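You operate a simulated robot arm through the tools that you are given. There is no shell and no other tool. Be economical: measure what you need, move in short steps, check, and stop when the job is done.

The job below is to be done with a simulated two-armed robot. You get a single attempt, and the scene is never put back.

## Task
Put the grey bar with a steel grip that says "27" from the top of the valve bench on the top of the patch press bench and the grey bar with a steel grip that says "56" on the top of the small table by the grey tubes. Take the yellow eyelet tube and leave it on the white cover plate. Stack the round grey patch that says "26" from the top of the grey parts bench on top of the round grey patch marked "29". Take the flags case on the top of the grey parts bench and put it away on the top of the table by the orange cradle. Take the lid off the straight glue pot and lay it down on the top of the valve bench. Put two of the big glue pots from the top of the low bench on the top of the patch press bench. Do these in any order. Set down upright: flags case, big glue pot.
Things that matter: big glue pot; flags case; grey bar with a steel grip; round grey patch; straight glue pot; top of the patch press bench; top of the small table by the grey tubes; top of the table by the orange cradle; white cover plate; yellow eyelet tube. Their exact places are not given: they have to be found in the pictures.

The check looks at the end state, three seconds after you hand in, the way a careful person would. Anything else that was tipped, shoved, dropped, spilled or broken makes it a failure. Lids that push on must go on centred and level and be pressed home; caps that screw on are set level and turned clockwise until they are tight.

## Robot
Two 7-joint arms with two-finger parallel grippers on one trunk, on a base that drives. Base frame: it is fixed to the floor where the robot stands at the start and does not move with it; the origin is under the middle of the robot, x ahead of it, y to its left, z up; the surface under the hand at the start is at about z = 800. Readings come in mm, degrees, newtons and seconds.
The left shoulder is at the start at [70, 163, 995], the right one opposite. With the tool pointing down near the work surface each hand reaches from about 380 to 880 mm from the robot's upright axis, wherever it stands, measured 20 degrees to its own side. Places, roughly: big glue pot [-1500, 2250, 750]; flags case [1500, -250, 750]; grey bar with a steel grip [750, 0, 750]; round grey patch [1500, -250, 750]; straight glue pot [250, 250, 750]; top of the patch press bench [500, 2000, 800]; top of the small table by the grey tubes [3500, 2900, 800]; top of the table by the orange cradle [1400, 5300, 700]; white cover plate (12x10x1 cm) [700, -700, 800]; yellow eyelet tube (5x5x12 cm) [600, -400, 800]. Payload 3.43 kg a hand.
Tool frame (each hand has its own): the origin (TCP) lies between the finger pads and is the grasp point; the fingertips stand 34 mm ahead of it; z points along the fingers, y is the line along which they close. Largest opening 128 mm; finger width 24, thickness 12; the body of the gripper, 48 by 130 mm, starts 96 mm behind the TCP.
Orientation is that of the tool frame in the base frame, as [roll, pitch, yaw] about the fixed x, y, z axes, in that order (R = Rz(yaw) Ry(pitch) Rx(roll)). With the fingers straight down and closing along the base's y, the tool's x points along the base's -x, its y along +y and its z along -z.

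## Interface
- The arms move only by the tool move_arm. It takes "left_moves", "right_moves" or both (then of equal length, played together; a hand with none holds still); each is a list of rows, each a list of 7 numbers: the shift along the tool's x, y, z in mm, then the turn, a rotation vector about the tool's x, y, z in degrees, then the finger opening in mm, from 0 to 128. In form: [[tx, ty, tz, rx, ry, rz, grip], ...]. A call has 1 to 20 rows; each row shifts and turns the commanded pose from where the row before left it, along the tool's axes as they then stand. Rows are played at 5 a second. More than 50 mm and 8.6 degrees between two rows, or a gripper value outside its range, and nothing of the call is played. A pose out of reach is approached as far as the arm can. The call stops where the force on the tool passes 40 N (or 10 N more than at its start, if that is more) or the arm is blocked; 0.2 s more then pass. The fingers move at their own pace (about 153 mm/s each) and stop on an object; they squeeze with about 31 N. The grip force told is the motor's: it shows also when the fingers shut on nothing. Time passes only in rows, and 0.2 s behind the last, so rows that do not move let the fingers close. It gives the time, the measured TCP pose, the force on the tool (base axes), the opening and the grip force at its end, in the units of the frame above (readings bear some noise), with the torque about the TCP (base axes, N m) and any sound that the robot's microphone picked up.
- Cameras (640 x 400 px; columns grow to the right, rows downward): "scene" is now at [129.8, 3.6, 1237.4]; the picture's right is [-0.03, -1.00, 0.00], its down [-0.48, 0.01, -0.88] and it looks along [0.88, -0.02, -0.48] (base axes); focal length 214 px, centre (320, 200). "left" rides on the left gripper at [76, 11, -160] in its tool frame; the picture's right is [-0.15, 0.99, 0.00], its down [-0.88, -0.13, -0.46] and it looks along [-0.45, -0.07, 0.89] (tool axes); focal length 234 px, centre (320, 200). "right" rides on the right gripper at [76, -11, -160] in its tool frame; the picture's right is [0.15, 0.99, 0.00], its down [-0.88, 0.13, -0.46] and it looks along [-0.45, 0.07, 0.89] (tool axes); focal length 234 px, centre (320, 200).
- get_image(camera): a new picture of that camera. The clock stands still meanwhile.
- move_column(by): slides the trunk up (or, below 0, down) by that many mm; the arms and the scene camera ride with it, the base frame stays. It gives what a move gives, with no picture.
- base_move(legs): drives the robot by 1 to 6 legs, each [ahead, left, turn to the left] in mm, mm and degrees, along the robot's own axes; the way and the turn of a leg run together, so that a leg with both is an arc; at most 1500 mm and 180 degrees a leg. The arms and the cameras ride along, it lands a little off, and it stops where it bumps. It gives what a move gives.
- turn_head(pan, tilt): turns the head with the scene camera to pan (to the left, within 86 degrees either way) and tilt (down, from -29 to 69), counted from straight ahead of the robot. It gives what a move gives.
- probe_pixels(camera, pixels): for up to 12 pixels [column, row] of the newest picture of that camera ("zoom" is the newest enlarged one), the place [x, y, z] in the base frame of the surface seen there, good to about 2 mm, but the place of the scene camera against the robot may be out by one fixed shift of up to 18 mm in any direction. The clock stands still meanwhile.
- enlarge(camera, box): a new picture of the part [left, top, right, bottom] of that camera's present view, enlarged. The clock stands still meanwhile.
- close_job(): hands the job in; it is judged then, once.

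Work in short steps. Measure before you move; look again where a grasp or a placing could have gone wrong, and mend it. You have 145 turns and 190 pictures in all, those below and enlarged ones among them. Open the grippers and draw the arms clear of the work before you hand the job in, unless the task says otherwise; then end with one line.

The tools are called after "Emit:" as name(argument=value, ...) on one line, values as JSON. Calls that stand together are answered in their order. move_arm: Moves the arms, as the interface text tells. Its arguments: {"type":"object","properties":{"left_moves":{"type":"array","items":{"type":"array","items":{"type":"number"}}},"right_moves":{"type":"array","items":{"type":"array","items":{"type":"number"}}}},"required":[]} The other tools are called the same way: move_column (by) slides the trunk up or down; base_move (legs) drives the base; turn_head (pan, tilt) turns the head that bears the scene camera; get_image (camera) takes a picture; probe_pixels (camera, pixels) gives the place of the surface under pixels of a picture; enlarge (camera, box) takes an enlarged picture of a part of a camera's view; close_job () hands the job in.

At the start:

```text
t: 0.0
left_eef_pos: [536.6, 217.0, 1120.2]
left_ee_rot: [180.0, 0.0, -179.8]
left_wrist_force: [0.6, -0.5, -0.5]
left_wrist_torque: [0.01, 0.0, -0.01]
left_opening: 128.0
left_gripper_force: 0.1
right_eef_pos: [626.9, -234.1, 1144.9]
right_ee_rot: [180.0, 0.0, -180.0]
right_wrist_force: [-0.3, 0.4, -0.2]
right_wrist_torque: [0.02, -0.01, 0.03]
right_opening: 127.9
right_gripper_force: 0.0
trunk travel left (down, up): [-475.0, 465.0]
robot x, y, heading: [1.2, 0.4, -0.1]
head pan, tilt: [-1.6, 28.8]
```

scene: 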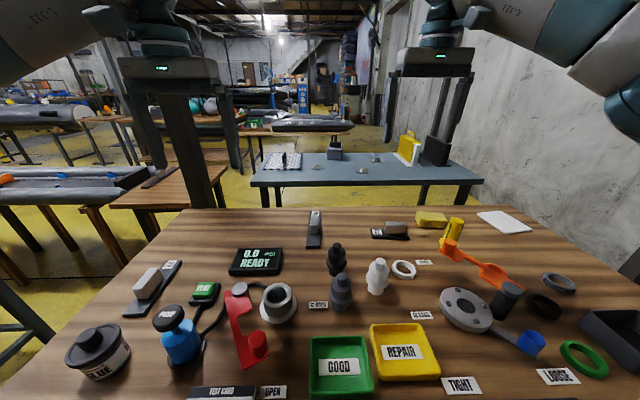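
right: 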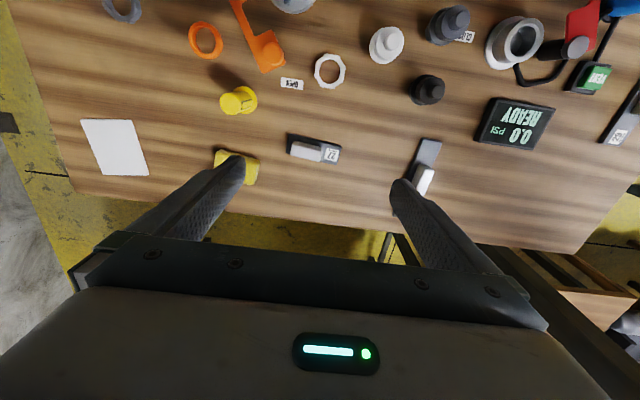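
left: 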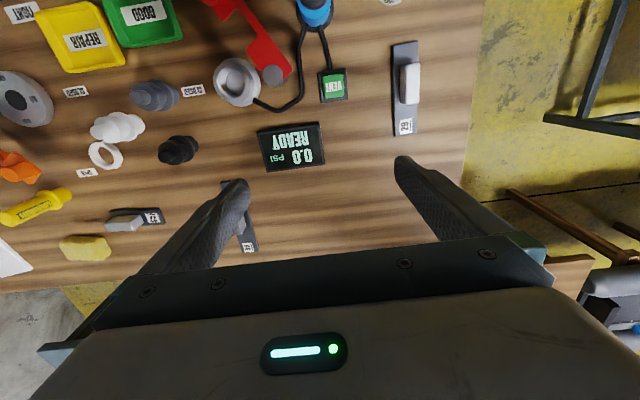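

The valve bench is in front with three grey bars: around (315,228), (395,230) and (155,285) in the scene view. I'll enlarge to read the labels.

Emit:
enlarge(camera="right", box=[60, 60, 460, 260])

Emit:
enlarge(camera="left", box=[60, 20, 460, 270])

Emit:
enlarge(camera="scene", box=[240, 120, 500, 270])

Emit:
enlarge(camera="scene", box=[0, 60, 260, 220])

```text
1.60 times, centred on (260, 160) of right
```

zoom: 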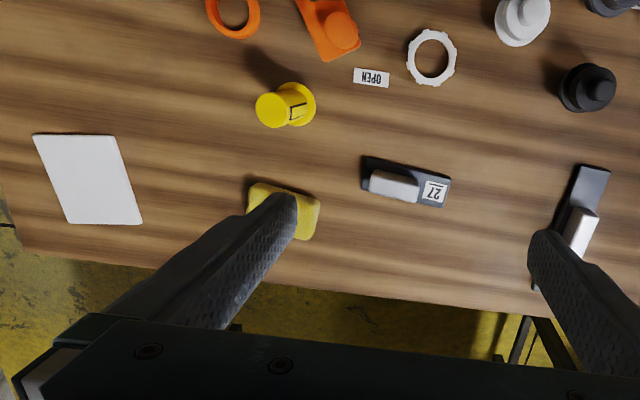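

```text
1.60 times, centred on (260, 145) of left
```

zoom: 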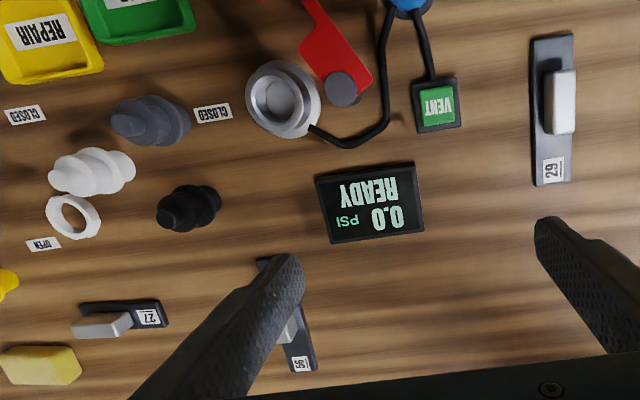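

```text
2.46 times, centred on (370, 195) of scene
```

zoom: 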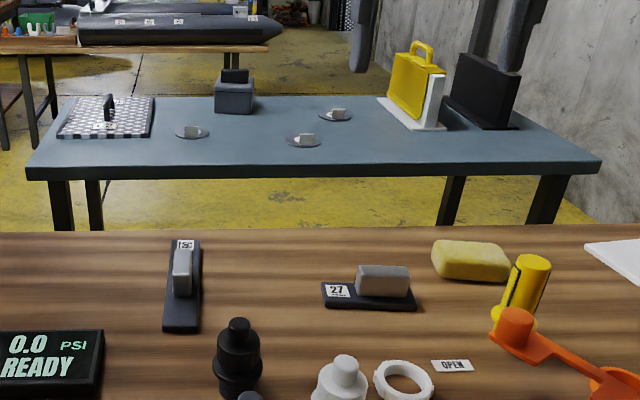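

```text
2.46 times, centred on (130, 140) of scene
```

zoom: 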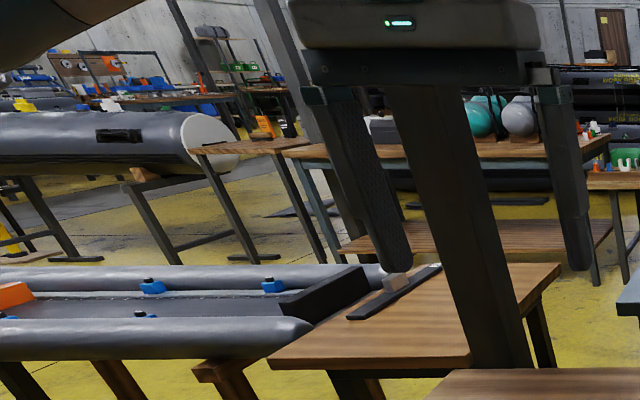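

Bar 27 is at right-view (307,152), bar 56 at (425,165), the yellow tube at (238,100) and the white plate at (115,148). I'll probe those with the right hand's camera and look closer at the glue pot.

Emit:
probe_pixels(camera="right", pixels=[[296, 148], [320, 155], [288, 137], [336, 148], [333, 157], [428, 140], [424, 180], [230, 102], [249, 100], [115, 148], [88, 121], [145, 174]])

Emit:
enlarge(camera="scene", box=[40, 220, 300, 400])

Emit:
turn_head(pan=70, tilt=20)

Emit:
get_image(camera="scene")

```text
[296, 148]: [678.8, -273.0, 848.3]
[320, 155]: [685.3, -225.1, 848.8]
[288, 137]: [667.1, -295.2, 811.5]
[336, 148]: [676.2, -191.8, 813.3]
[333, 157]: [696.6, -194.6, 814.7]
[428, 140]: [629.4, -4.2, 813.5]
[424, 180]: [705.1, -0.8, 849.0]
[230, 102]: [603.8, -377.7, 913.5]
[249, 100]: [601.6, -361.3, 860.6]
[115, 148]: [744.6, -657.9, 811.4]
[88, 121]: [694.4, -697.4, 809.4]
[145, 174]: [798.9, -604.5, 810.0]
```

```text
2.22 times, centred on (170, 310) of scene
```

zoom: 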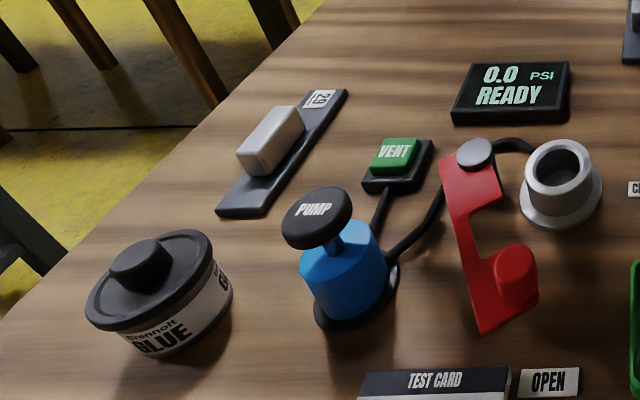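

```text
t: 1.4
left_eef_pos: [537.2, 217.1, 1121.0]
left_ee_rot: [179.9, 0.0, -179.9]
left_wrist_force: [-0.2, 0.2, -0.4]
left_wrist_torque: [-0.01, -0.01, 0.01]
left_opening: 128.1
left_gripper_force: 0.0
right_eef_pos: [626.7, -234.5, 1144.7]
right_ee_rot: [180.0, 0.0, 180.0]
right_wrist_force: [-0.5, -0.3, 0.4]
right_wrist_torque: [-0.02, 0.01, 0.01]
right_opening: 128.0
right_gripper_force: 0.0
trunk travel left (down, up): [-475.0, 465.0]
robot x, y, heading: [0.3, -2.0, 0.2]
head pan, tilt: [70.0, 20.0]
```

```text
181 pictures are left
```

scene: 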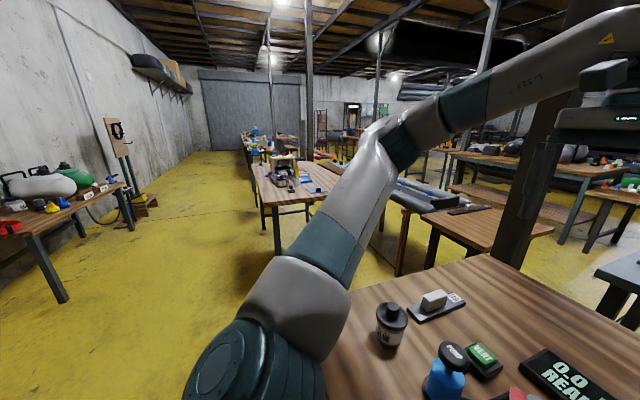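

The glue pot has a knobbed lid, and the tube stands upright at about (604,-378). I'll move the right hand over the tube for a close look, and raise the head view meanwhile to map the benches.

Emit:
move_arm(right_moves=[[6, -36, 15, 0, 0, 0, 128], [6, -36, 15, 0, 0, 0, 128], [5, -36, 15, 0, 0, 0, 128], [5, -36, 15, 0, 0, 0, 128]])

Emit:
get_image(camera="right")

Emit:
turn_head(pan=30, tilt=10)

Emit:
get_image(camera="scene")

```text
t: 2.4
left_eef_pos: [537.0, 215.4, 1121.7]
left_ee_rot: [179.9, 0.0, -179.9]
left_wrist_force: [-0.4, -0.3, 0.7]
left_wrist_torque: [0.01, 0.0, -0.03]
left_opening: 127.9
left_gripper_force: 0.1
right_eef_pos: [604.3, -381.1, 1084.1]
right_ee_rot: [-180.0, 0.0, 180.0]
right_wrist_force: [-0.5, -1.5, 1.0]
right_wrist_torque: [0.07, 0.01, 0.0]
right_opening: 127.8
right_gripper_force: 0.2
trunk travel left (down, up): [-475.0, 465.0]
robot x, y, heading: [1.8, -0.7, 0.4]
head pan, tilt: [70.0, 20.0]
```

```text
180 pictures are left
```

right: 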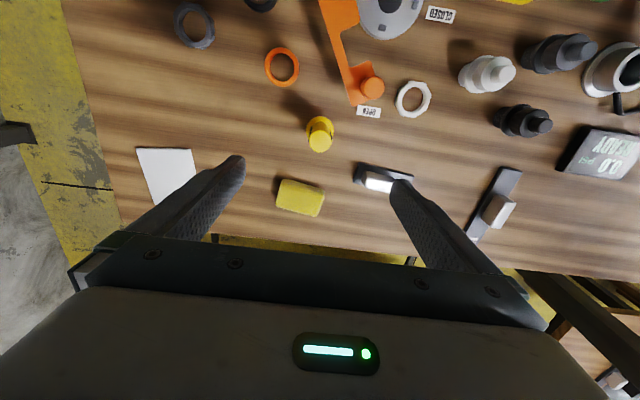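

```text
t: 3.5
left_eef_pos: [537.1, 217.6, 1121.5]
left_ee_rot: [180.0, 0.0, -179.9]
left_wrist_force: [0.7, 0.0, 0.3]
left_wrist_torque: [-0.04, 0.0, -0.01]
left_opening: 127.6
left_gripper_force: 0.0
right_eef_pos: [604.2, -378.1, 1084.1]
right_ee_rot: [-180.0, 0.0, 180.0]
right_wrist_force: [-0.7, 0.3, -0.5]
right_wrist_torque: [0.0, 0.0, 0.03]
right_opening: 127.9
right_gripper_force: 0.1
trunk travel left (down, up): [-475.0, 465.0]
robot x, y, heading: [-0.1, 0.8, -0.2]
head pan, tilt: [30.0, 10.0]
```

```text
179 pictures are left
```

scene: 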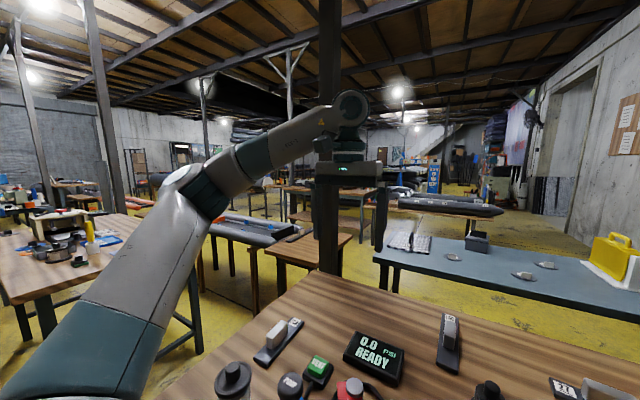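

The tube is under the right hand at (320,138). I'll probe its top and body, the plate corners and the sponge.

Emit:
probe_pixels(camera="right", pixels=[[320, 142], [312, 143], [330, 143], [320, 122], [310, 128], [138, 149], [188, 150], [160, 200], [300, 198], [365, 97], [280, 190], [320, 151]])

Emit:
enlarge(camera="right", box=[260, 80, 440, 200])

```text
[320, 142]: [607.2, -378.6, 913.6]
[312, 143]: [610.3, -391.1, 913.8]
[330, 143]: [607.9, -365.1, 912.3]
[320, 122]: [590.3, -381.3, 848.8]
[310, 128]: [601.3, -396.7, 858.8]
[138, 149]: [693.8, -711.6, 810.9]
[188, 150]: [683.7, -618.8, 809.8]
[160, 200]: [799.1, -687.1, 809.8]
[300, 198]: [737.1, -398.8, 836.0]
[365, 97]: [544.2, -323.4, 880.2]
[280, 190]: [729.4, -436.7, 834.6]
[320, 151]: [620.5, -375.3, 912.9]
```

```text
3.33 times, centred on (350, 140) of right
```

zoom: 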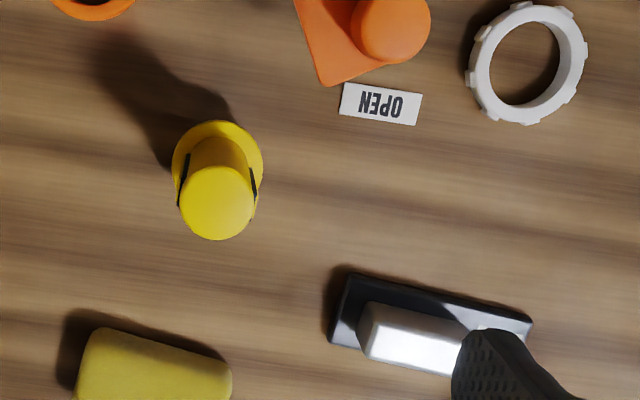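

The tube centre is (605,-378) with its top at z 913. I'll descend 199 mm, grip the barrel and lift.

Emit:
move_arm(right_moves=[[0, 0, 49, 0, 0, 0, 90], [0, 0, 50, 0, 0, 0, 90], [0, 0, 50, 0, 0, 0, 90], [0, 0, 48, 0, 0, 0, 90], [0, 0, 0, 0, 0, 0, 0], [0, 0, 0, 0, 0, 0, 0], [0, 0, -30, 0, 0, 0, 0], [0, 0, -40, 0, 0, 0, 0]])

Emit:
get_image(camera="right")

```text
t: 5.3
left_eef_pos: [536.6, 218.7, 1121.9]
left_ee_rot: [-180.0, 0.0, -179.9]
left_wrist_force: [-0.4, 0.4, -0.4]
left_wrist_torque: [0.01, 0.0, -0.01]
left_opening: 128.0
left_gripper_force: 0.1
right_eef_pos: [604.1, -377.5, 957.5]
right_ee_rot: [-179.9, 0.0, -180.0]
right_wrist_force: [-0.8, 0.1, -2.0]
right_wrist_torque: [-0.01, -0.02, 0.05]
right_opening: 30.9
right_gripper_force: 31.7
trunk travel left (down, up): [-475.0, 465.0]
robot x, y, heading: [0.2, -2.0, -0.1]
head pan, tilt: [30.0, 10.0]
```

```text
177 pictures are left
```

right: 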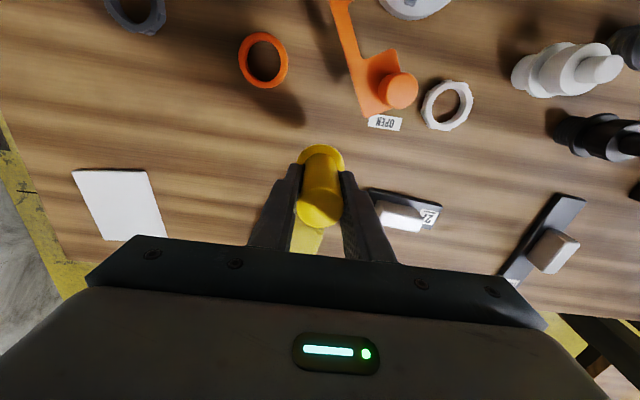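

The tube is held. The plate centre (~741,-653) is too far out, so I'll lift higher and check the floor to the right before strafing.

Emit:
move_arm(right_moves=[[0, 0, -45, 0, 0, 0, 0], [0, 0, -45, 0, 0, 0, 0]])

Emit:
turn_head(pan=-60, tilt=45)

Emit:
get_image(camera="scene")

```text
t: 5.9
left_eef_pos: [536.8, 218.6, 1121.9]
left_ee_rot: [180.0, -0.1, -179.8]
left_wrist_force: [-0.3, 0.8, -0.2]
left_wrist_torque: [-0.01, -0.01, 0.0]
left_opening: 127.9
left_gripper_force: 0.1
right_eef_pos: [604.2, -376.8, 1048.2]
right_ee_rot: [179.9, -0.1, -179.9]
right_wrist_force: [-0.1, -0.4, -1.9]
right_wrist_torque: [-0.04, -0.04, 0.04]
right_opening: 30.9
right_gripper_force: 31.0
trunk travel left (down, up): [-475.0, 465.0]
robot x, y, heading: [1.6, 0.6, 0.1]
head pan, tilt: [30.0, 10.0]
```

```text
t: 7.5
left_eef_pos: [537.8, 216.7, 1120.4]
left_ee_rot: [-179.9, 0.0, -179.9]
left_wrist_force: [-0.4, 0.5, -0.4]
left_wrist_torque: [0.0, -0.02, -0.03]
left_opening: 128.0
left_gripper_force: 0.0
right_eef_pos: [606.7, -378.9, 1047.6]
right_ee_rot: [-180.0, 0.1, -180.0]
right_wrist_force: [0.7, -0.5, -2.3]
right_wrist_torque: [0.0, -0.02, 0.01]
right_opening: 31.0
right_gripper_force: 31.7
trunk travel left (down, up): [-475.0, 465.0]
robot x, y, heading: [-1.7, 0.6, -0.1]
head pan, tilt: [-60.0, 45.0]
```

```text
176 pictures are left
```

scene: 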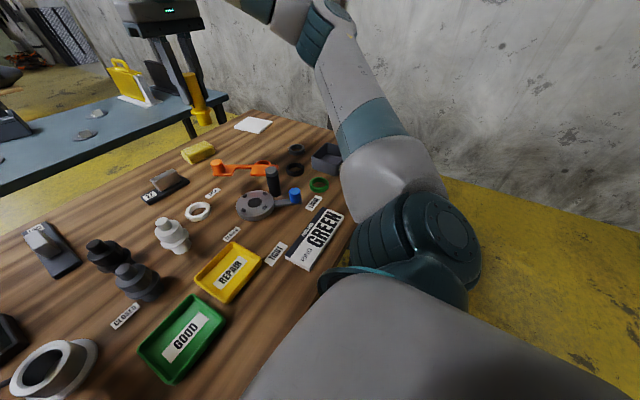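

The floor to the right is free with the wall well off. I'll strafe 220 mm right.

Emit:
base_move(legs=[[0, -220, 0]])

Emit:
get_image(camera="right")

```text
t: 9.2
left_eef_pos: [537.4, -2.1, 1121.9]
left_ee_rot: [-179.9, 0.1, -179.7]
left_wrist_force: [-0.4, -0.5, -0.6]
left_wrist_torque: [0.03, 0.01, 0.01]
left_opening: 128.1
left_gripper_force: 0.2
right_eef_pos: [606.4, -598.0, 1046.9]
right_ee_rot: [-180.0, 0.0, -179.8]
right_wrist_force: [-0.4, -0.4, -1.3]
right_wrist_torque: [0.02, 0.01, -0.02]
right_opening: 30.8
right_gripper_force: 30.8
trunk travel left (down, up): [-475.0, 465.0]
robot x, y, heading: [2.7, -221.0, 0.0]
head pan, tilt: [-60.0, 45.0]
```

```text
175 pictures are left
```

right: 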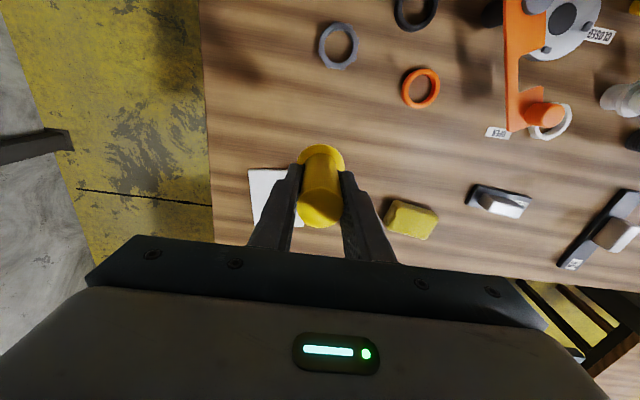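

The hand now needs +135 in x, -55 in y. I'll probe the bench height next to the plate and move over.

Emit:
probe_pixels(camera="right", pixels=[[230, 160], [280, 120], [265, 190], [262, 172]])

Emit:
move_arm(right_moves=[[-45, -18, 0, 0, 0, 0, 0], [-45, -18, 0, 0, 0, 0, 0], [-45, -19, 0, 0, 0, 0, 0], [0, 0, 45, 0, 0, 0, 0], [0, 0, 45, 0, 0, 0, 0], [0, 0, 45, 0, 0, 0, 0]])

Emit:
get_image(camera="right")

```text
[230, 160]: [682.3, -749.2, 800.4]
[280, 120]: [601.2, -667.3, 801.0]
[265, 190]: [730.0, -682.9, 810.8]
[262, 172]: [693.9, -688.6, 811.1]
```

```text
t: 10.6
left_eef_pos: [538.5, -3.1, 1120.5]
left_ee_rot: [180.0, -0.2, -179.7]
left_wrist_force: [-0.3, 0.3, 0.2]
left_wrist_torque: [-0.01, 0.0, 0.01]
left_opening: 128.1
left_gripper_force: 0.0
right_eef_pos: [734.4, -647.0, 906.9]
right_ee_rot: [179.9, 0.0, -179.8]
right_wrist_force: [-0.6, -0.3, -1.6]
right_wrist_torque: [0.03, 0.0, 0.0]
right_opening: 31.0
right_gripper_force: 31.3
right hand out of reach, approached as far as the arm can: row 3
trunk travel left (down, up): [-475.0, 465.0]
robot x, y, heading: [4.0, -219.5, 0.3]
head pan, tilt: [-60.0, 45.0]
```

```text
174 pictures are left
```

right: 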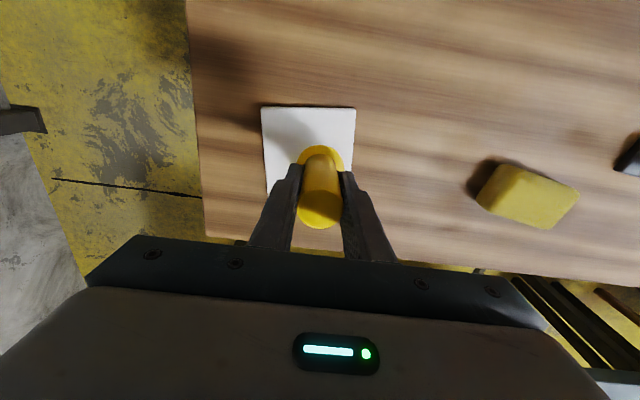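

Almost centred over the plate. I'll lower 10 mm, release and retreat upward.

Emit:
move_arm(right_moves=[[0, 0, 5, 0, 0, 0, 0], [0, 0, 4, 0, 0, 0, 0], [0, 0, 0, 0, 0, 0, 0]])

```text
t: 11.4
left_eef_pos: [537.3, -2.2, 1120.8]
left_ee_rot: [-180.0, 0.0, -179.9]
left_wrist_force: [-0.3, 0.0, 0.6]
left_wrist_torque: [0.01, -0.02, -0.02]
left_opening: 128.1
left_gripper_force: 0.1
right_eef_pos: [734.3, -647.3, 900.0]
right_ee_rot: [179.9, 0.0, -179.8]
right_wrist_force: [0.5, -0.6, -1.3]
right_wrist_torque: [-0.01, 0.01, -0.02]
right_opening: 31.3
right_gripper_force: 31.6
trunk travel left (down, up): [-475.0, 465.0]
robot x, y, heading: [-1.9, -221.4, 0.1]
head pan, tilt: [-60.0, 45.0]
```

Emit:
move_arm(right_moves=[[0, 0, 3, 0, 0, 0, 0], [0, 0, 0, 0, 0, 0, 0], [0, 0, 0, 0, 0, 0, 50], [0, 0, 0, 0, 0, 0, 90], [0, 0, -40, 0, 0, 0, 90], [0, 0, -45, 0, 0, 0, 90], [0, 0, -45, 0, 0, 0, 90], [0, 0, -45, 0, 0, 0, 90]])

Emit:
get_image(camera="right")

```text
t: 13.2
left_eef_pos: [534.7, 0.1, 1121.8]
left_ee_rot: [-179.9, 0.1, -179.8]
left_wrist_force: [-0.7, 0.2, 0.0]
left_wrist_torque: [0.0, -0.06, 0.0]
left_opening: 128.1
left_gripper_force: 0.1
right_eef_pos: [723.2, -643.1, 1071.1]
right_ee_rot: [-179.9, 0.3, -179.9]
right_wrist_force: [-1.0, 0.7, 0.1]
right_wrist_torque: [-0.01, -0.04, 0.0]
right_opening: 90.0
right_gripper_force: 0.0
right hand out of reach, approached as far as the arm can: row 8
trunk travel left (down, up): [-475.0, 465.0]
robot x, y, heading: [2.2, -223.3, 0.1]
head pan, tilt: [-60.0, 45.0]
```

```text
173 pictures are left
```

right: 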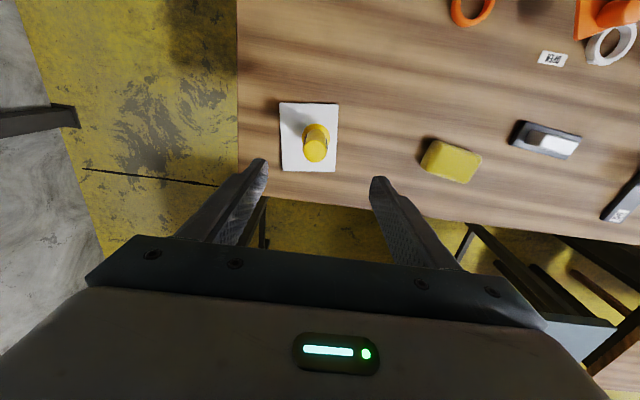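

The tube stands on the plate. Now the glue pot lid: I'll strafe back left to get the left hand near the pot, and look.

Emit:
move_arm(right_moves=[[45, 30, -10, 0, 0, 0, 128], [45, 40, -10, 0, 0, 0, 128], [20, 40, -10, 0, 0, 0, 128], [0, 40, 0, 0, 0, 0, 128]])

Emit:
base_move(legs=[[0, 320, 0]])

Emit:
turn_head(pan=45, tilt=50)

Emit:
get_image(camera="scene")

Emit:
get_image(camera="left")

```text
refused: row 1 steps farther than a row can; nothing moved
```

```text
t: 15.4
left_eef_pos: [535.1, 317.9, 1120.2]
left_ee_rot: [179.9, 0.0, -179.7]
left_wrist_force: [-0.3, -0.2, 0.8]
left_wrist_torque: [-0.01, -0.03, 0.0]
left_opening: 128.2
left_gripper_force: 0.0
right_eef_pos: [724.6, -323.3, 1068.7]
right_ee_rot: [180.0, 0.1, -179.7]
right_wrist_force: [0.8, -0.7, -0.3]
right_wrist_torque: [-0.01, 0.0, 0.0]
right_opening: 90.0
right_gripper_force: 0.0
trunk travel left (down, up): [-475.0, 465.0]
robot x, y, heading: [1.4, 98.7, 0.4]
head pan, tilt: [-60.0, 45.0]
```

```text
t: 17.2
left_eef_pos: [536.3, 318.0, 1121.6]
left_ee_rot: [-180.0, 0.0, -179.6]
left_wrist_force: [-0.1, -0.3, 0.1]
left_wrist_torque: [0.0, 0.01, -0.04]
left_opening: 127.8
left_gripper_force: 0.0
right_eef_pos: [723.6, -323.5, 1067.8]
right_ee_rot: [-180.0, 0.1, -179.8]
right_wrist_force: [0.3, -0.3, 0.0]
right_wrist_torque: [0.01, 0.02, -0.01]
right_opening: 90.1
right_gripper_force: 0.1
trunk travel left (down, up): [-475.0, 465.0]
robot x, y, heading: [-2.6, 100.5, 0.2]
head pan, tilt: [45.0, 50.0]
```

```text
172 pictures are left
```

scene: 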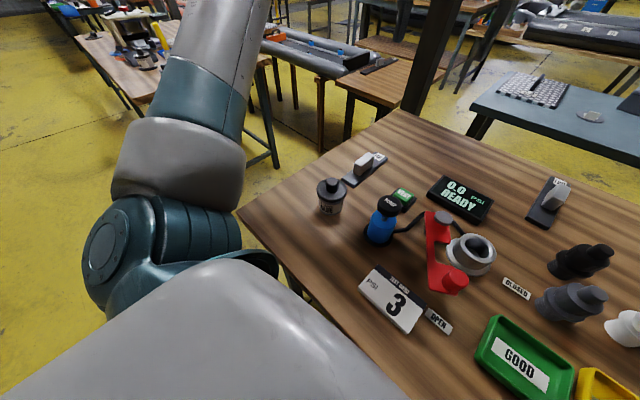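

```text
171 pictures are left
```

left: 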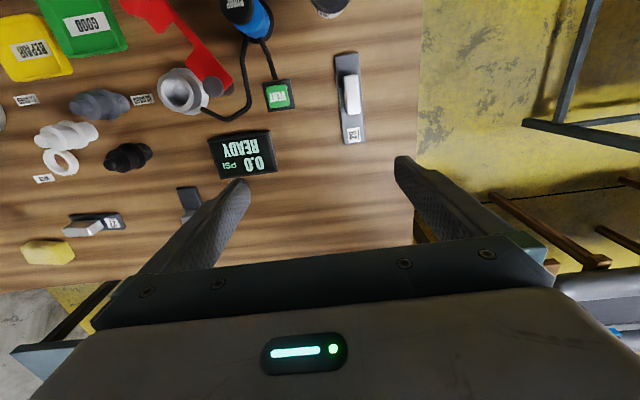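

The pot is at scene (330,193). I'll probe it and look enlarged.

Emit:
probe_pixels(camera="scene", pixels=[[330, 183], [319, 189], [343, 189], [331, 210], [360, 155], [290, 215], [370, 185]])

Emit:
enlarge(camera="scene", box=[290, 150, 410, 225])

```text
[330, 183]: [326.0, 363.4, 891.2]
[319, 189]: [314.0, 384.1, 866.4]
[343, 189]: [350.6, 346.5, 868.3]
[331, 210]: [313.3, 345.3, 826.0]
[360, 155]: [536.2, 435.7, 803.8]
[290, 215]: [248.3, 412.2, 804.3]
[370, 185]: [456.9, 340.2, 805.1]
```

```text
5.33 times, centred on (350, 188) of scene
```

zoom: 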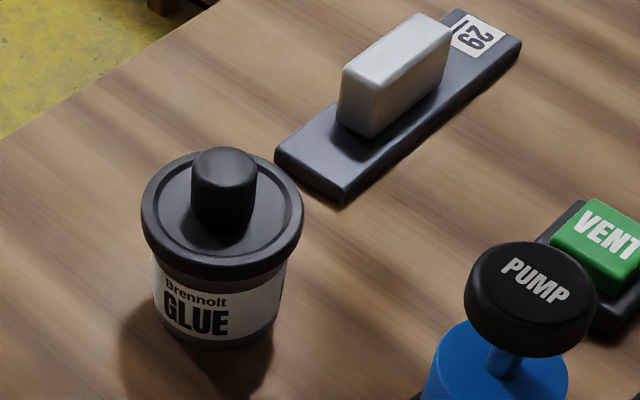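

The pot sits near (335,365), knob top ~z 888. It's close in, so I'll back up 170 mm and bring the left hand over it.

Emit:
base_move(legs=[[-170, 0, 0]])

Emit:
move_arm(left_moves=[[15, 22, 45, 0, 0, 0, 128], [15, 23, 45, 0, 0, 0, 128]])

Emit:
get_image(camera="left")

```text
t: 18.6
left_eef_pos: [367.1, 317.3, 1121.2]
left_ee_rot: [-179.9, 0.1, -179.6]
left_wrist_force: [0.1, -0.4, -0.1]
left_wrist_torque: [0.01, -0.02, 0.02]
left_opening: 128.0
left_gripper_force: 0.1
right_eef_pos: [557.7, -324.1, 1068.6]
right_ee_rot: [180.0, 0.1, -179.8]
right_wrist_force: [0.3, 0.6, 0.1]
right_wrist_torque: [-0.02, -0.05, 0.0]
right_opening: 89.9
right_gripper_force: 0.1
trunk travel left (down, up): [-475.0, 465.0]
robot x, y, heading: [-167.9, 100.6, 0.4]
head pan, tilt: [45.0, 50.0]
```

```text
refused: row 1 steps farther than a row can; nothing moved
```

```text
169 pictures are left
```

left: 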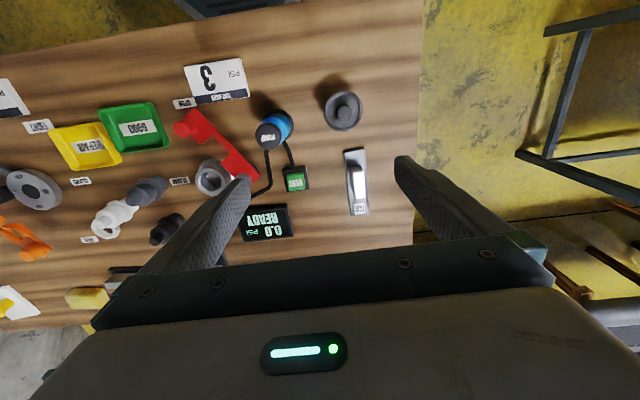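

Step norm is limited to 50 mm. The pot is at left-view (342,110); I'll probe it precisely.

Emit:
enlarge(camera="left", box=[290, 70, 400, 140])

Emit:
probe_pixels(camera="left", pixels=[[344, 112], [338, 112], [350, 112], [326, 110], [361, 110], [342, 94], [342, 129], [344, 116], [390, 80], [344, 106]])

```text
5.71 times, centred on (345, 105) of left
```

zoom: 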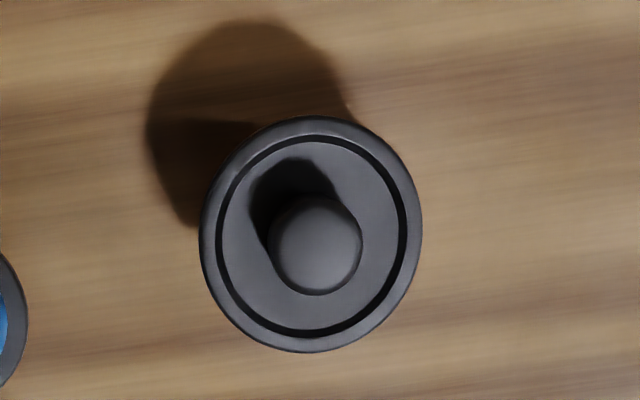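

```text
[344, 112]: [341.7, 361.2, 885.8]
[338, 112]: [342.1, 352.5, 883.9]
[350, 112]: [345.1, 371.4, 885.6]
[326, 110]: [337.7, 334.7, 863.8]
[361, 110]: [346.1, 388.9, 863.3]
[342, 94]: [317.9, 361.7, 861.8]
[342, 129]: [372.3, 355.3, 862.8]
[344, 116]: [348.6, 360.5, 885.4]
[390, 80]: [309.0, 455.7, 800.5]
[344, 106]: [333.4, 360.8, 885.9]
```

Knob centre is (342,361), top z 886, lid rim z 863. I'll bring fingertips to ~z 867 around the knob (TCP 901), grip and lift slightly.

Emit:
move_arm(left_moves=[[5, 9, 40, 0, 0, 0, 80], [5, 9, 40, 0, 0, 0, 80], [5, 9, 40, 0, 0, 0, 80], [5, 9, 40, 0, 0, 0, 80], [5, 8, 40, 0, 0, 0, 80], [0, 0, 20, 0, 0, 0, 80], [0, 0, 0, 0, 0, 0, 0], [0, 0, 0, 0, 0, 0, 0], [0, 0, 0, 0, 0, 0, 0]])

Emit:
get_image(camera="left")

```text
t: 20.6
left_eef_pos: [344.0, 360.4, 902.5]
left_ee_rot: [-180.0, 0.0, -179.6]
left_wrist_force: [0.3, -0.5, -1.5]
left_wrist_torque: [0.0, -0.02, -0.01]
left_opening: 23.0
left_gripper_force: 30.8
right_eef_pos: [558.4, -322.9, 1068.0]
right_ee_rot: [-180.0, 0.0, -179.8]
right_wrist_force: [-0.1, -0.2, 0.5]
right_wrist_torque: [-0.02, 0.01, -0.03]
right_opening: 90.0
right_gripper_force: 0.1
trunk travel left (down, up): [-475.0, 465.0]
robot x, y, heading: [-167.4, 96.6, 0.4]
head pan, tilt: [45.0, 50.0]
```

```text
167 pictures are left
```

left: 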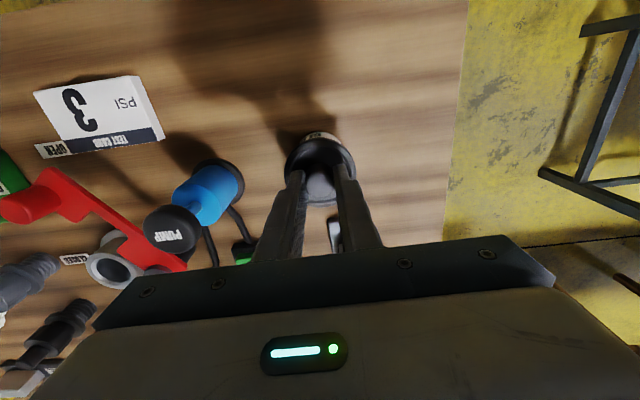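

Knob gripped (23 mm). I'll lift a little and watch the force.

Emit:
move_arm(left_moves=[[0, 0, -3, 0, 0, 0, 0], [0, 0, -4, 0, 0, 0, 0], [0, 0, -5, 0, 0, 0, 0], [0, 0, 0, 0, 0, 0, 0]])

Emit:
enlarge(camera="scene", box=[380, 100, 540, 200])

Emit:
get_image(camera="scene")

```text
t: 21.6
left_eef_pos: [343.4, 360.2, 913.4]
left_ee_rot: [180.0, 0.0, -179.6]
left_wrist_force: [-0.4, 0.4, -1.6]
left_wrist_torque: [0.0, 0.02, 0.01]
left_opening: 23.3
left_gripper_force: 31.0
right_eef_pos: [558.1, -323.4, 1067.5]
right_ee_rot: [-180.0, 0.1, -179.9]
right_wrist_force: [0.5, -0.1, 0.3]
right_wrist_torque: [0.0, -0.02, 0.0]
right_opening: 90.1
right_gripper_force: 0.0
trunk travel left (down, up): [-475.0, 465.0]
robot x, y, heading: [-172.2, 100.4, 0.2]
head pan, tilt: [45.0, 50.0]
```

```text
4.00 times, centred on (460, 150) of scene
```

zoom: 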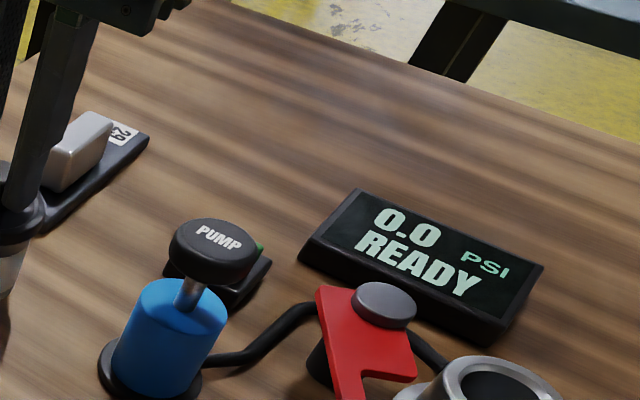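

```text
165 pictures are left
```

scene: 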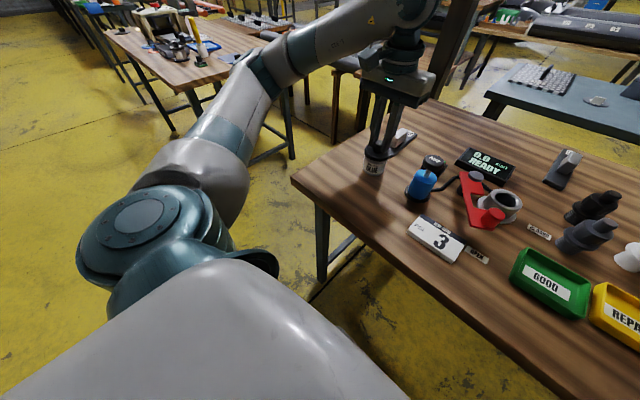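

Emit:
enlarge(camera="scene", box=[340, 120, 430, 180])

```text
6.67 times, centred on (385, 150) of scene
```

zoom: 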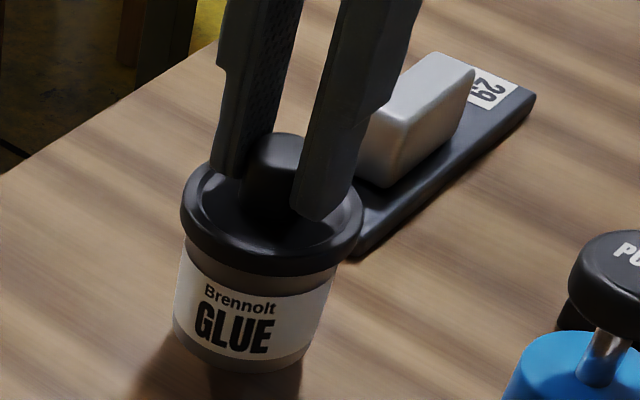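

The lid seems to have risen off the pot (grey band visible above the label). I'll raise 50 mm more and confirm.

Emit:
move_arm(left_moves=[[0, 0, -25, 0, 0, 0, 0], [0, 0, -35, 0, 0, 0, 0]])

Emit:
enlarge(camera="scene", box=[330, 90, 480, 185])

```text
t: 22.2
left_eef_pos: [343.0, 360.5, 973.9]
left_ee_rot: [179.9, 0.0, -179.6]
left_wrist_force: [-0.3, -1.0, -1.6]
left_wrist_torque: [-0.03, -0.01, 0.01]
left_opening: 23.0
left_gripper_force: 30.7
right_eef_pos: [557.2, -325.1, 1068.1]
right_ee_rot: [180.0, 0.1, -179.8]
right_wrist_force: [0.3, 0.7, 0.1]
right_wrist_torque: [0.0, -0.03, -0.02]
right_opening: 90.0
right_gripper_force: 0.1
trunk travel left (down, up): [-475.0, 465.0]
robot x, y, heading: [-166.0, 99.9, 0.2]
head pan, tilt: [45.0, 50.0]
```

```text
4.21 times, centred on (405, 138) of scene
```

zoom: 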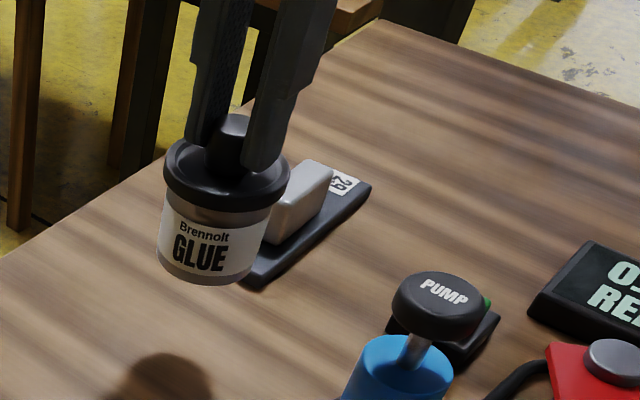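

The pot came up too, so the lid is fitted or screwed. I'll do it in the air with both hands: bring the pot to the middle with the left, and turn the right hand horizontal (fingers towards +y).

Emit:
move_arm(left_moves=[[0, 0, -43, 0, 0, 0, 0], [0, 0, -43, 0, 0, 0, 0], [-17, -40, 0, 0, 0, 0, 0], [-17, -40, 0, 0, 0, 0, 0], [-17, -40, 0, 0, 0, 0, 0], [-18, -40, 0, 0, 0, 0, 0], [-18, -40, 0, 0, 0, 0, 0], [0, 0, 0, 0, 0, 0, 0], [0, 0, 0, 0, 0, 0, 0], [0, 0, 0, 0, 0, 0, 0], [0, 0, 0, 0, 0, 0, 0], [0, 0, 0, 0, 0, 0, 0], [0, 0, 0, 0, 0, 0, 0], [0, 0, 0, 0, 0, 0, 0], [0, 0, 0, 0, 0, 0, 0]], right_moves=[[0, 0, 0, -4.619, 4.619, 4.619, 110], [0, 0, 0, -4.619, 4.619, 4.619, 110], [0, 0, 0, -4.619, 4.619, 4.619, 110], [0, 0, 0, -4.619, 4.619, 4.619, 110], [0, 0, 0, -4.619, 4.619, 4.619, 110], [0, 0, 0, -4.619, 4.619, 4.619, 110], [0, 0, 0, -4.619, 4.619, 4.619, 110], [0, 0, 0, -4.619, 4.619, 4.619, 110], [0, 0, 0, -4.619, 4.619, 4.619, 110], [0, 0, 0, -4.619, 4.619, 4.619, 110], [0, 0, 0, -4.619, 4.619, 4.619, 110], [0, 0, 0, -4.619, 4.619, 4.619, 110], [0, 0, 0, -4.619, 4.619, 4.619, 110], [0, 0, 0, -4.619, 4.619, 4.619, 110], [0, 0, 0, -4.619, 4.619, 4.619, 110]])

Emit:
turn_head(pan=0, tilt=35)

Emit:
get_image(camera="scene")

```text
t: 25.4
left_eef_pos: [430.8, 160.8, 1058.7]
left_ee_rot: [-179.9, 0.0, -179.4]
left_wrist_force: [-0.6, -0.3, -1.4]
left_wrist_torque: [-0.02, 0.0, 0.0]
left_opening: 23.8
left_gripper_force: 30.8
right_eef_pos: [438.9, -306.9, 1061.8]
right_ee_rot: [19.9, -89.9, -109.8]
right_wrist_force: [-0.4, 0.0, 0.2]
right_wrist_torque: [0.01, 0.01, 0.01]
right_opening: 109.8
right_gripper_force: 0.0
right hand out of reach, approached as far as the arm can: row 1, 2, 3, 4, 5, 6, 7, 8
trunk travel left (down, up): [-475.0, 465.0]
robot x, y, heading: [-169.4, 96.0, 0.1]
head pan, tilt: [45.0, 50.0]
```

```text
t: 26.6
left_eef_pos: [431.9, 161.7, 1059.3]
left_ee_rot: [180.0, 0.1, -179.6]
left_wrist_force: [1.1, -1.2, -1.6]
left_wrist_torque: [0.02, -0.03, 0.0]
left_opening: 23.9
left_gripper_force: 31.1
right_eef_pos: [437.5, -305.3, 1059.5]
right_ee_rot: [106.1, -89.8, 164.3]
right_wrist_force: [-0.7, -0.1, 0.2]
right_wrist_torque: [0.01, 0.01, 0.03]
right_opening: 110.0
right_gripper_force: 0.0
trunk travel left (down, up): [-475.0, 465.0]
robot x, y, heading: [-171.3, 97.9, 0.1]
head pan, tilt: [0.0, 35.0]
```

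```text
162 pictures are left
```

scene: 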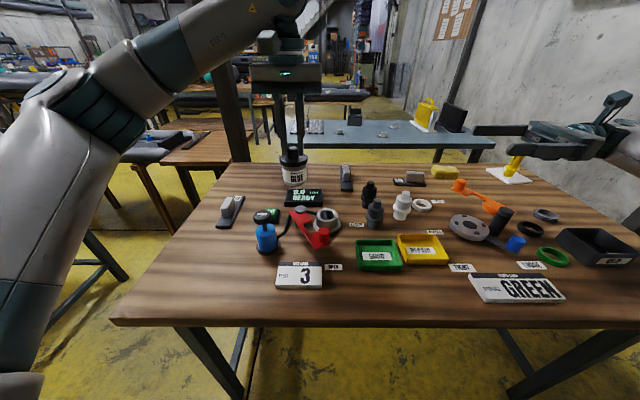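

The right hand is horizontal, pointing +y. I'll lower it 74 mm and approach to y=40, then look.

Emit:
move_arm(right_moves=[[-37, -3, 0, 0, 0, 0, 110], [-37, -3, 0, 0, 0, 0, 110], [0, 0, 49, 0, 0, 0, 110], [0, 0, 49, 0, 0, 0, 110], [0, 0, 49, 0, 0, 0, 110], [0, 0, 49, 0, 0, 0, 110], [0, 0, 49, 0, 0, 0, 110], [0, 0, 49, 0, 0, 0, 110], [0, 0, 46, 0, 0, 0, 110]])

Emit:
get_image(camera="right")

Emit:
enlarge(camera="scene", box=[200, 100, 440, 250])

```text
t: 28.8
left_eef_pos: [411.0, 105.6, 1065.2]
left_ee_rot: [-178.8, 0.8, 175.8]
left_wrist_force: [0.9, 0.7, -1.6]
left_wrist_torque: [0.03, 0.04, 0.01]
left_opening: 23.9
left_gripper_force: 30.6
right_eef_pos: [402.5, -35.0, 1020.0]
right_ee_rot: [116.0, -85.9, 148.2]
right_wrist_force: [0.0, -0.6, -0.2]
right_wrist_torque: [0.0, 0.0, -0.03]
right_opening: 109.9
right_gripper_force: 0.0
trunk travel left (down, up): [-475.0, 465.0]
robot x, y, heading: [-177.7, 70.0, -4.4]
head pan, tilt: [0.0, 35.0]
stopped in row 9 (right hand): the arm was blocked; the commanded pose is now the measured one
```

```text
161 pictures are left
```

right: 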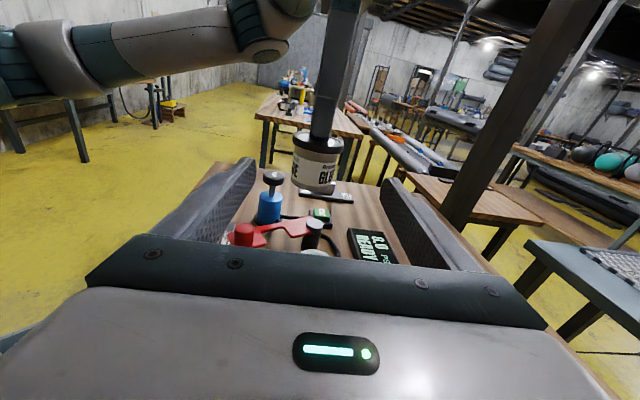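

```text
2.67 times, centred on (320, 175) of scene
```

zoom: 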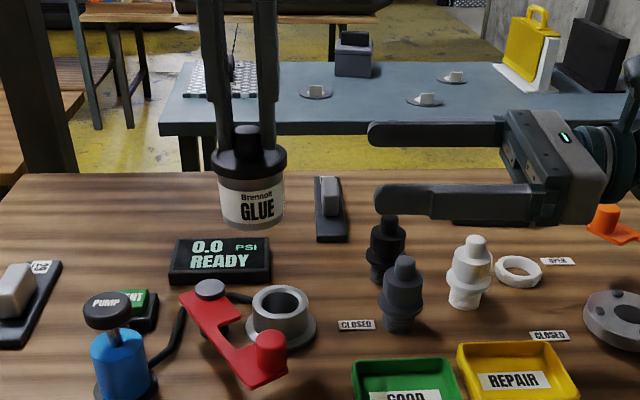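

The arm got blocked and the base was shoved a little. I'll look at where the right arm touches something.

Emit:
turn_head(pan=-55, tilt=45)

Emit:
get_image(camera="scene")

```text
t: 30.0
left_eef_pos: [409.8, 103.5, 1068.4]
left_ee_rot: [-178.7, 1.0, 175.7]
left_wrist_force: [-0.8, -0.6, -2.3]
left_wrist_torque: [-0.04, 0.02, 0.01]
left_opening: 23.9
left_gripper_force: 31.2
right_eef_pos: [400.1, -34.4, 1020.5]
right_ee_rot: [115.8, -85.9, 148.7]
right_wrist_force: [1.1, -0.1, -0.1]
right_wrist_torque: [0.01, 0.03, -0.01]
right_opening: 110.0
right_gripper_force: 0.1
trunk travel left (down, up): [-475.0, 465.0]
robot x, y, heading: [-176.0, 69.1, -4.6]
head pan, tilt: [-55.0, 45.0]
```

```text
159 pictures are left
```

scene: 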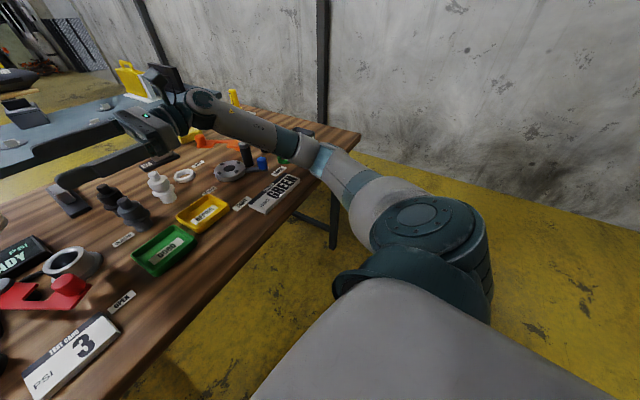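

The right elbow is low against the bench's front edge. I'll raise the column 150 mm to free it and recheck the bench items.

Emit:
move_column(by=150)

Emit:
get_image(camera="scene")

```text
t: 31.8
left_eef_pos: [428.8, 85.2, 1208.6]
left_ee_rot: [179.9, -0.1, 175.9]
left_wrist_force: [0.6, -0.3, -2.2]
left_wrist_torque: [0.0, 0.02, 0.04]
left_opening: 24.0
left_gripper_force: 31.1
right_eef_pos: [418.7, -51.6, 1150.3]
right_ee_rot: [107.2, -88.1, 157.6]
right_wrist_force: [-0.3, -0.1, 0.1]
right_wrist_torque: [0.0, 0.01, 0.01]
right_opening: 110.0
right_gripper_force: 0.0
trunk travel left (down, up): [-625.0, 315.0]
robot x, y, heading: [-177.3, 69.3, -4.1]
head pan, tilt: [-55.0, 45.0]
```

```text
158 pictures are left
```

scene: 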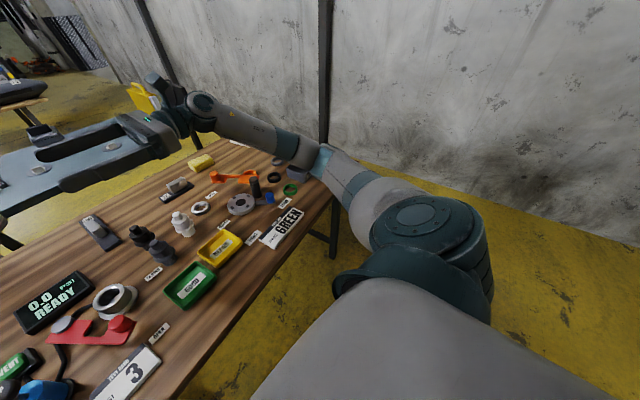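

Freed; bench items look in place. Now approach the pot with the right hand: 137 mm along its fingers, 16 mm lower.

Emit:
move_arm(right_moves=[[-16, -2, 0, 0, 0, 1.8, 110], [0, 0, 45, 0, 0, 0, 110], [0, 0, 45, 0, 0, 0, 110]])

Emit:
get_image(camera="right")

Emit:
turn_head(pan=-3, tilt=25)

Emit:
get_image(camera="scene")

```text
t: 32.5
left_eef_pos: [426.9, 86.1, 1208.3]
left_ee_rot: [-179.9, -0.1, 176.0]
left_wrist_force: [0.2, -0.3, -2.3]
left_wrist_torque: [-0.01, 0.0, 0.0]
left_opening: 23.8
left_gripper_force: 31.1
right_eef_pos: [425.8, 38.5, 1133.8]
right_ee_rot: [176.6, -89.4, 88.2]
right_wrist_force: [-0.3, -0.1, -0.3]
right_wrist_torque: [0.04, -0.03, 0.04]
right_opening: 110.1
right_gripper_force: 0.1
trunk travel left (down, up): [-625.0, 315.0]
robot x, y, heading: [-175.9, 67.0, -3.9]
head pan, tilt: [-55.0, 45.0]
```

```text
157 pictures are left
```

right: 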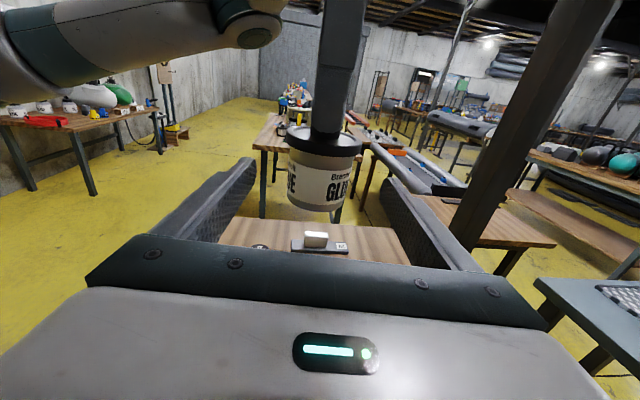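

```text
t: 33.8
left_eef_pos: [427.0, 86.2, 1208.0]
left_ee_rot: [-179.9, 0.0, 176.0]
left_wrist_force: [0.3, 0.4, -1.8]
left_wrist_torque: [-0.03, -0.02, 0.0]
left_opening: 23.8
left_gripper_force: 31.8
right_eef_pos: [425.2, 37.2, 1134.0]
right_ee_rot: [177.6, -89.5, 87.3]
right_wrist_force: [-0.9, 0.4, -0.6]
right_wrist_torque: [-0.03, -0.02, -0.01]
right_opening: 110.0
right_gripper_force: 0.0
trunk travel left (down, up): [-625.0, 315.0]
robot x, y, heading: [-175.5, 62.8, -3.8]
head pan, tilt: [-3.0, 25.0]
```

```text
156 pictures are left
```

scene: 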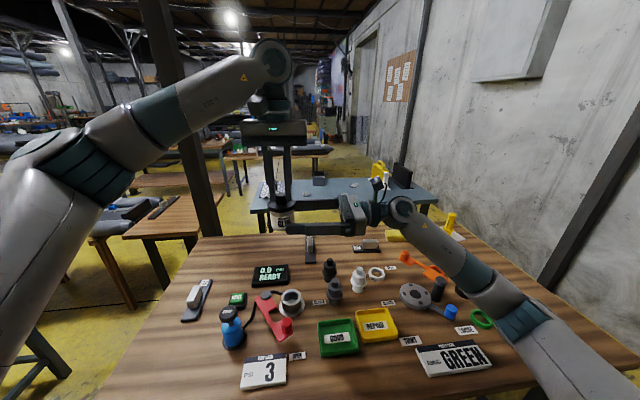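

The pot sits between the right fingers' line. I'll advance 48 mm and close on the body.

Emit:
move_arm(right_moves=[[0, 0, 24, 0, 0, 0, 110], [0, 0, 24, 0, 0, 0, 110], [0, 0, 0, 0, 0, 0, 0], [0, 0, 0, 0, 0, 0, 0], [0, 0, 0, 0, 0, 0, 0]])

Emit:
enlarge(camera="scene", box=[230, 150, 390, 250])

```text
t: 35.0
left_eef_pos: [428.2, 84.3, 1209.8]
left_ee_rot: [-179.9, 0.0, 176.0]
left_wrist_force: [3.2, 1.6, -1.3]
left_wrist_torque: [0.08, -0.19, 0.06]
left_opening: 24.1
left_gripper_force: 31.4
right_eef_pos: [428.8, 85.4, 1133.0]
right_ee_rot: [177.0, -89.4, 87.8]
right_wrist_force: [-2.5, -1.6, 0.1]
right_wrist_torque: [0.1, -0.01, -0.04]
right_opening: 57.3
right_gripper_force: 30.7
trunk travel left (down, up): [-625.0, 315.0]
robot x, y, heading: [-173.3, 66.8, -4.1]
head pan, tilt: [-3.0, 25.0]
```

```text
4.00 times, centred on (310, 200) of scene
```

zoom: 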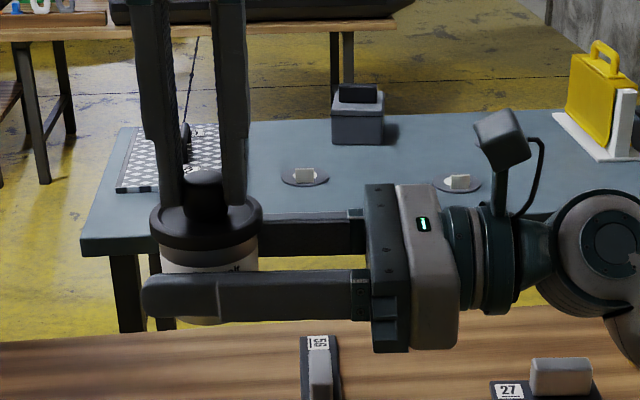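

Body gripped at 57 mm. Now pull the lid upward gently with the left.

Emit:
move_arm(left_moves=[[0, 0, -3, 0, 0, 0, 0], [0, 0, -3, 0, 0, 0, 0], [0, 0, -4, 0, 0, 0, 0], [0, 0, 0, 0, 0, 0, 0]])

Emit:
enlarge(camera="scene", box=[230, 150, 390, 250])

```text
t: 36.0
left_eef_pos: [428.0, 84.3, 1217.1]
left_ee_rot: [-180.0, -0.1, 176.0]
left_wrist_force: [0.1, 0.5, 0.3]
left_wrist_torque: [0.0, 0.01, -0.01]
left_opening: 24.1
left_gripper_force: 31.3
right_eef_pos: [428.4, 83.9, 1132.3]
right_ee_rot: [178.0, -89.4, 86.8]
right_wrist_force: [-0.2, -0.2, -0.1]
right_wrist_torque: [0.01, 0.02, 0.0]
right_opening: 57.0
right_gripper_force: 31.0
trunk travel left (down, up): [-625.0, 315.0]
robot x, y, heading: [-176.6, 61.4, -4.1]
head pan, tilt: [-3.0, 25.0]
heard: snap
```

```text
4.00 times, centred on (310, 200) of scene
```

zoom: 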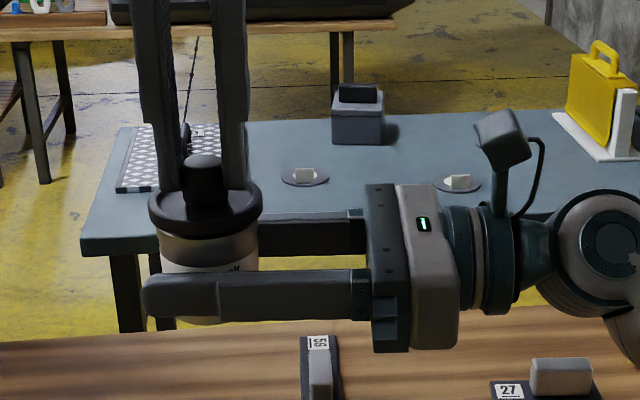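

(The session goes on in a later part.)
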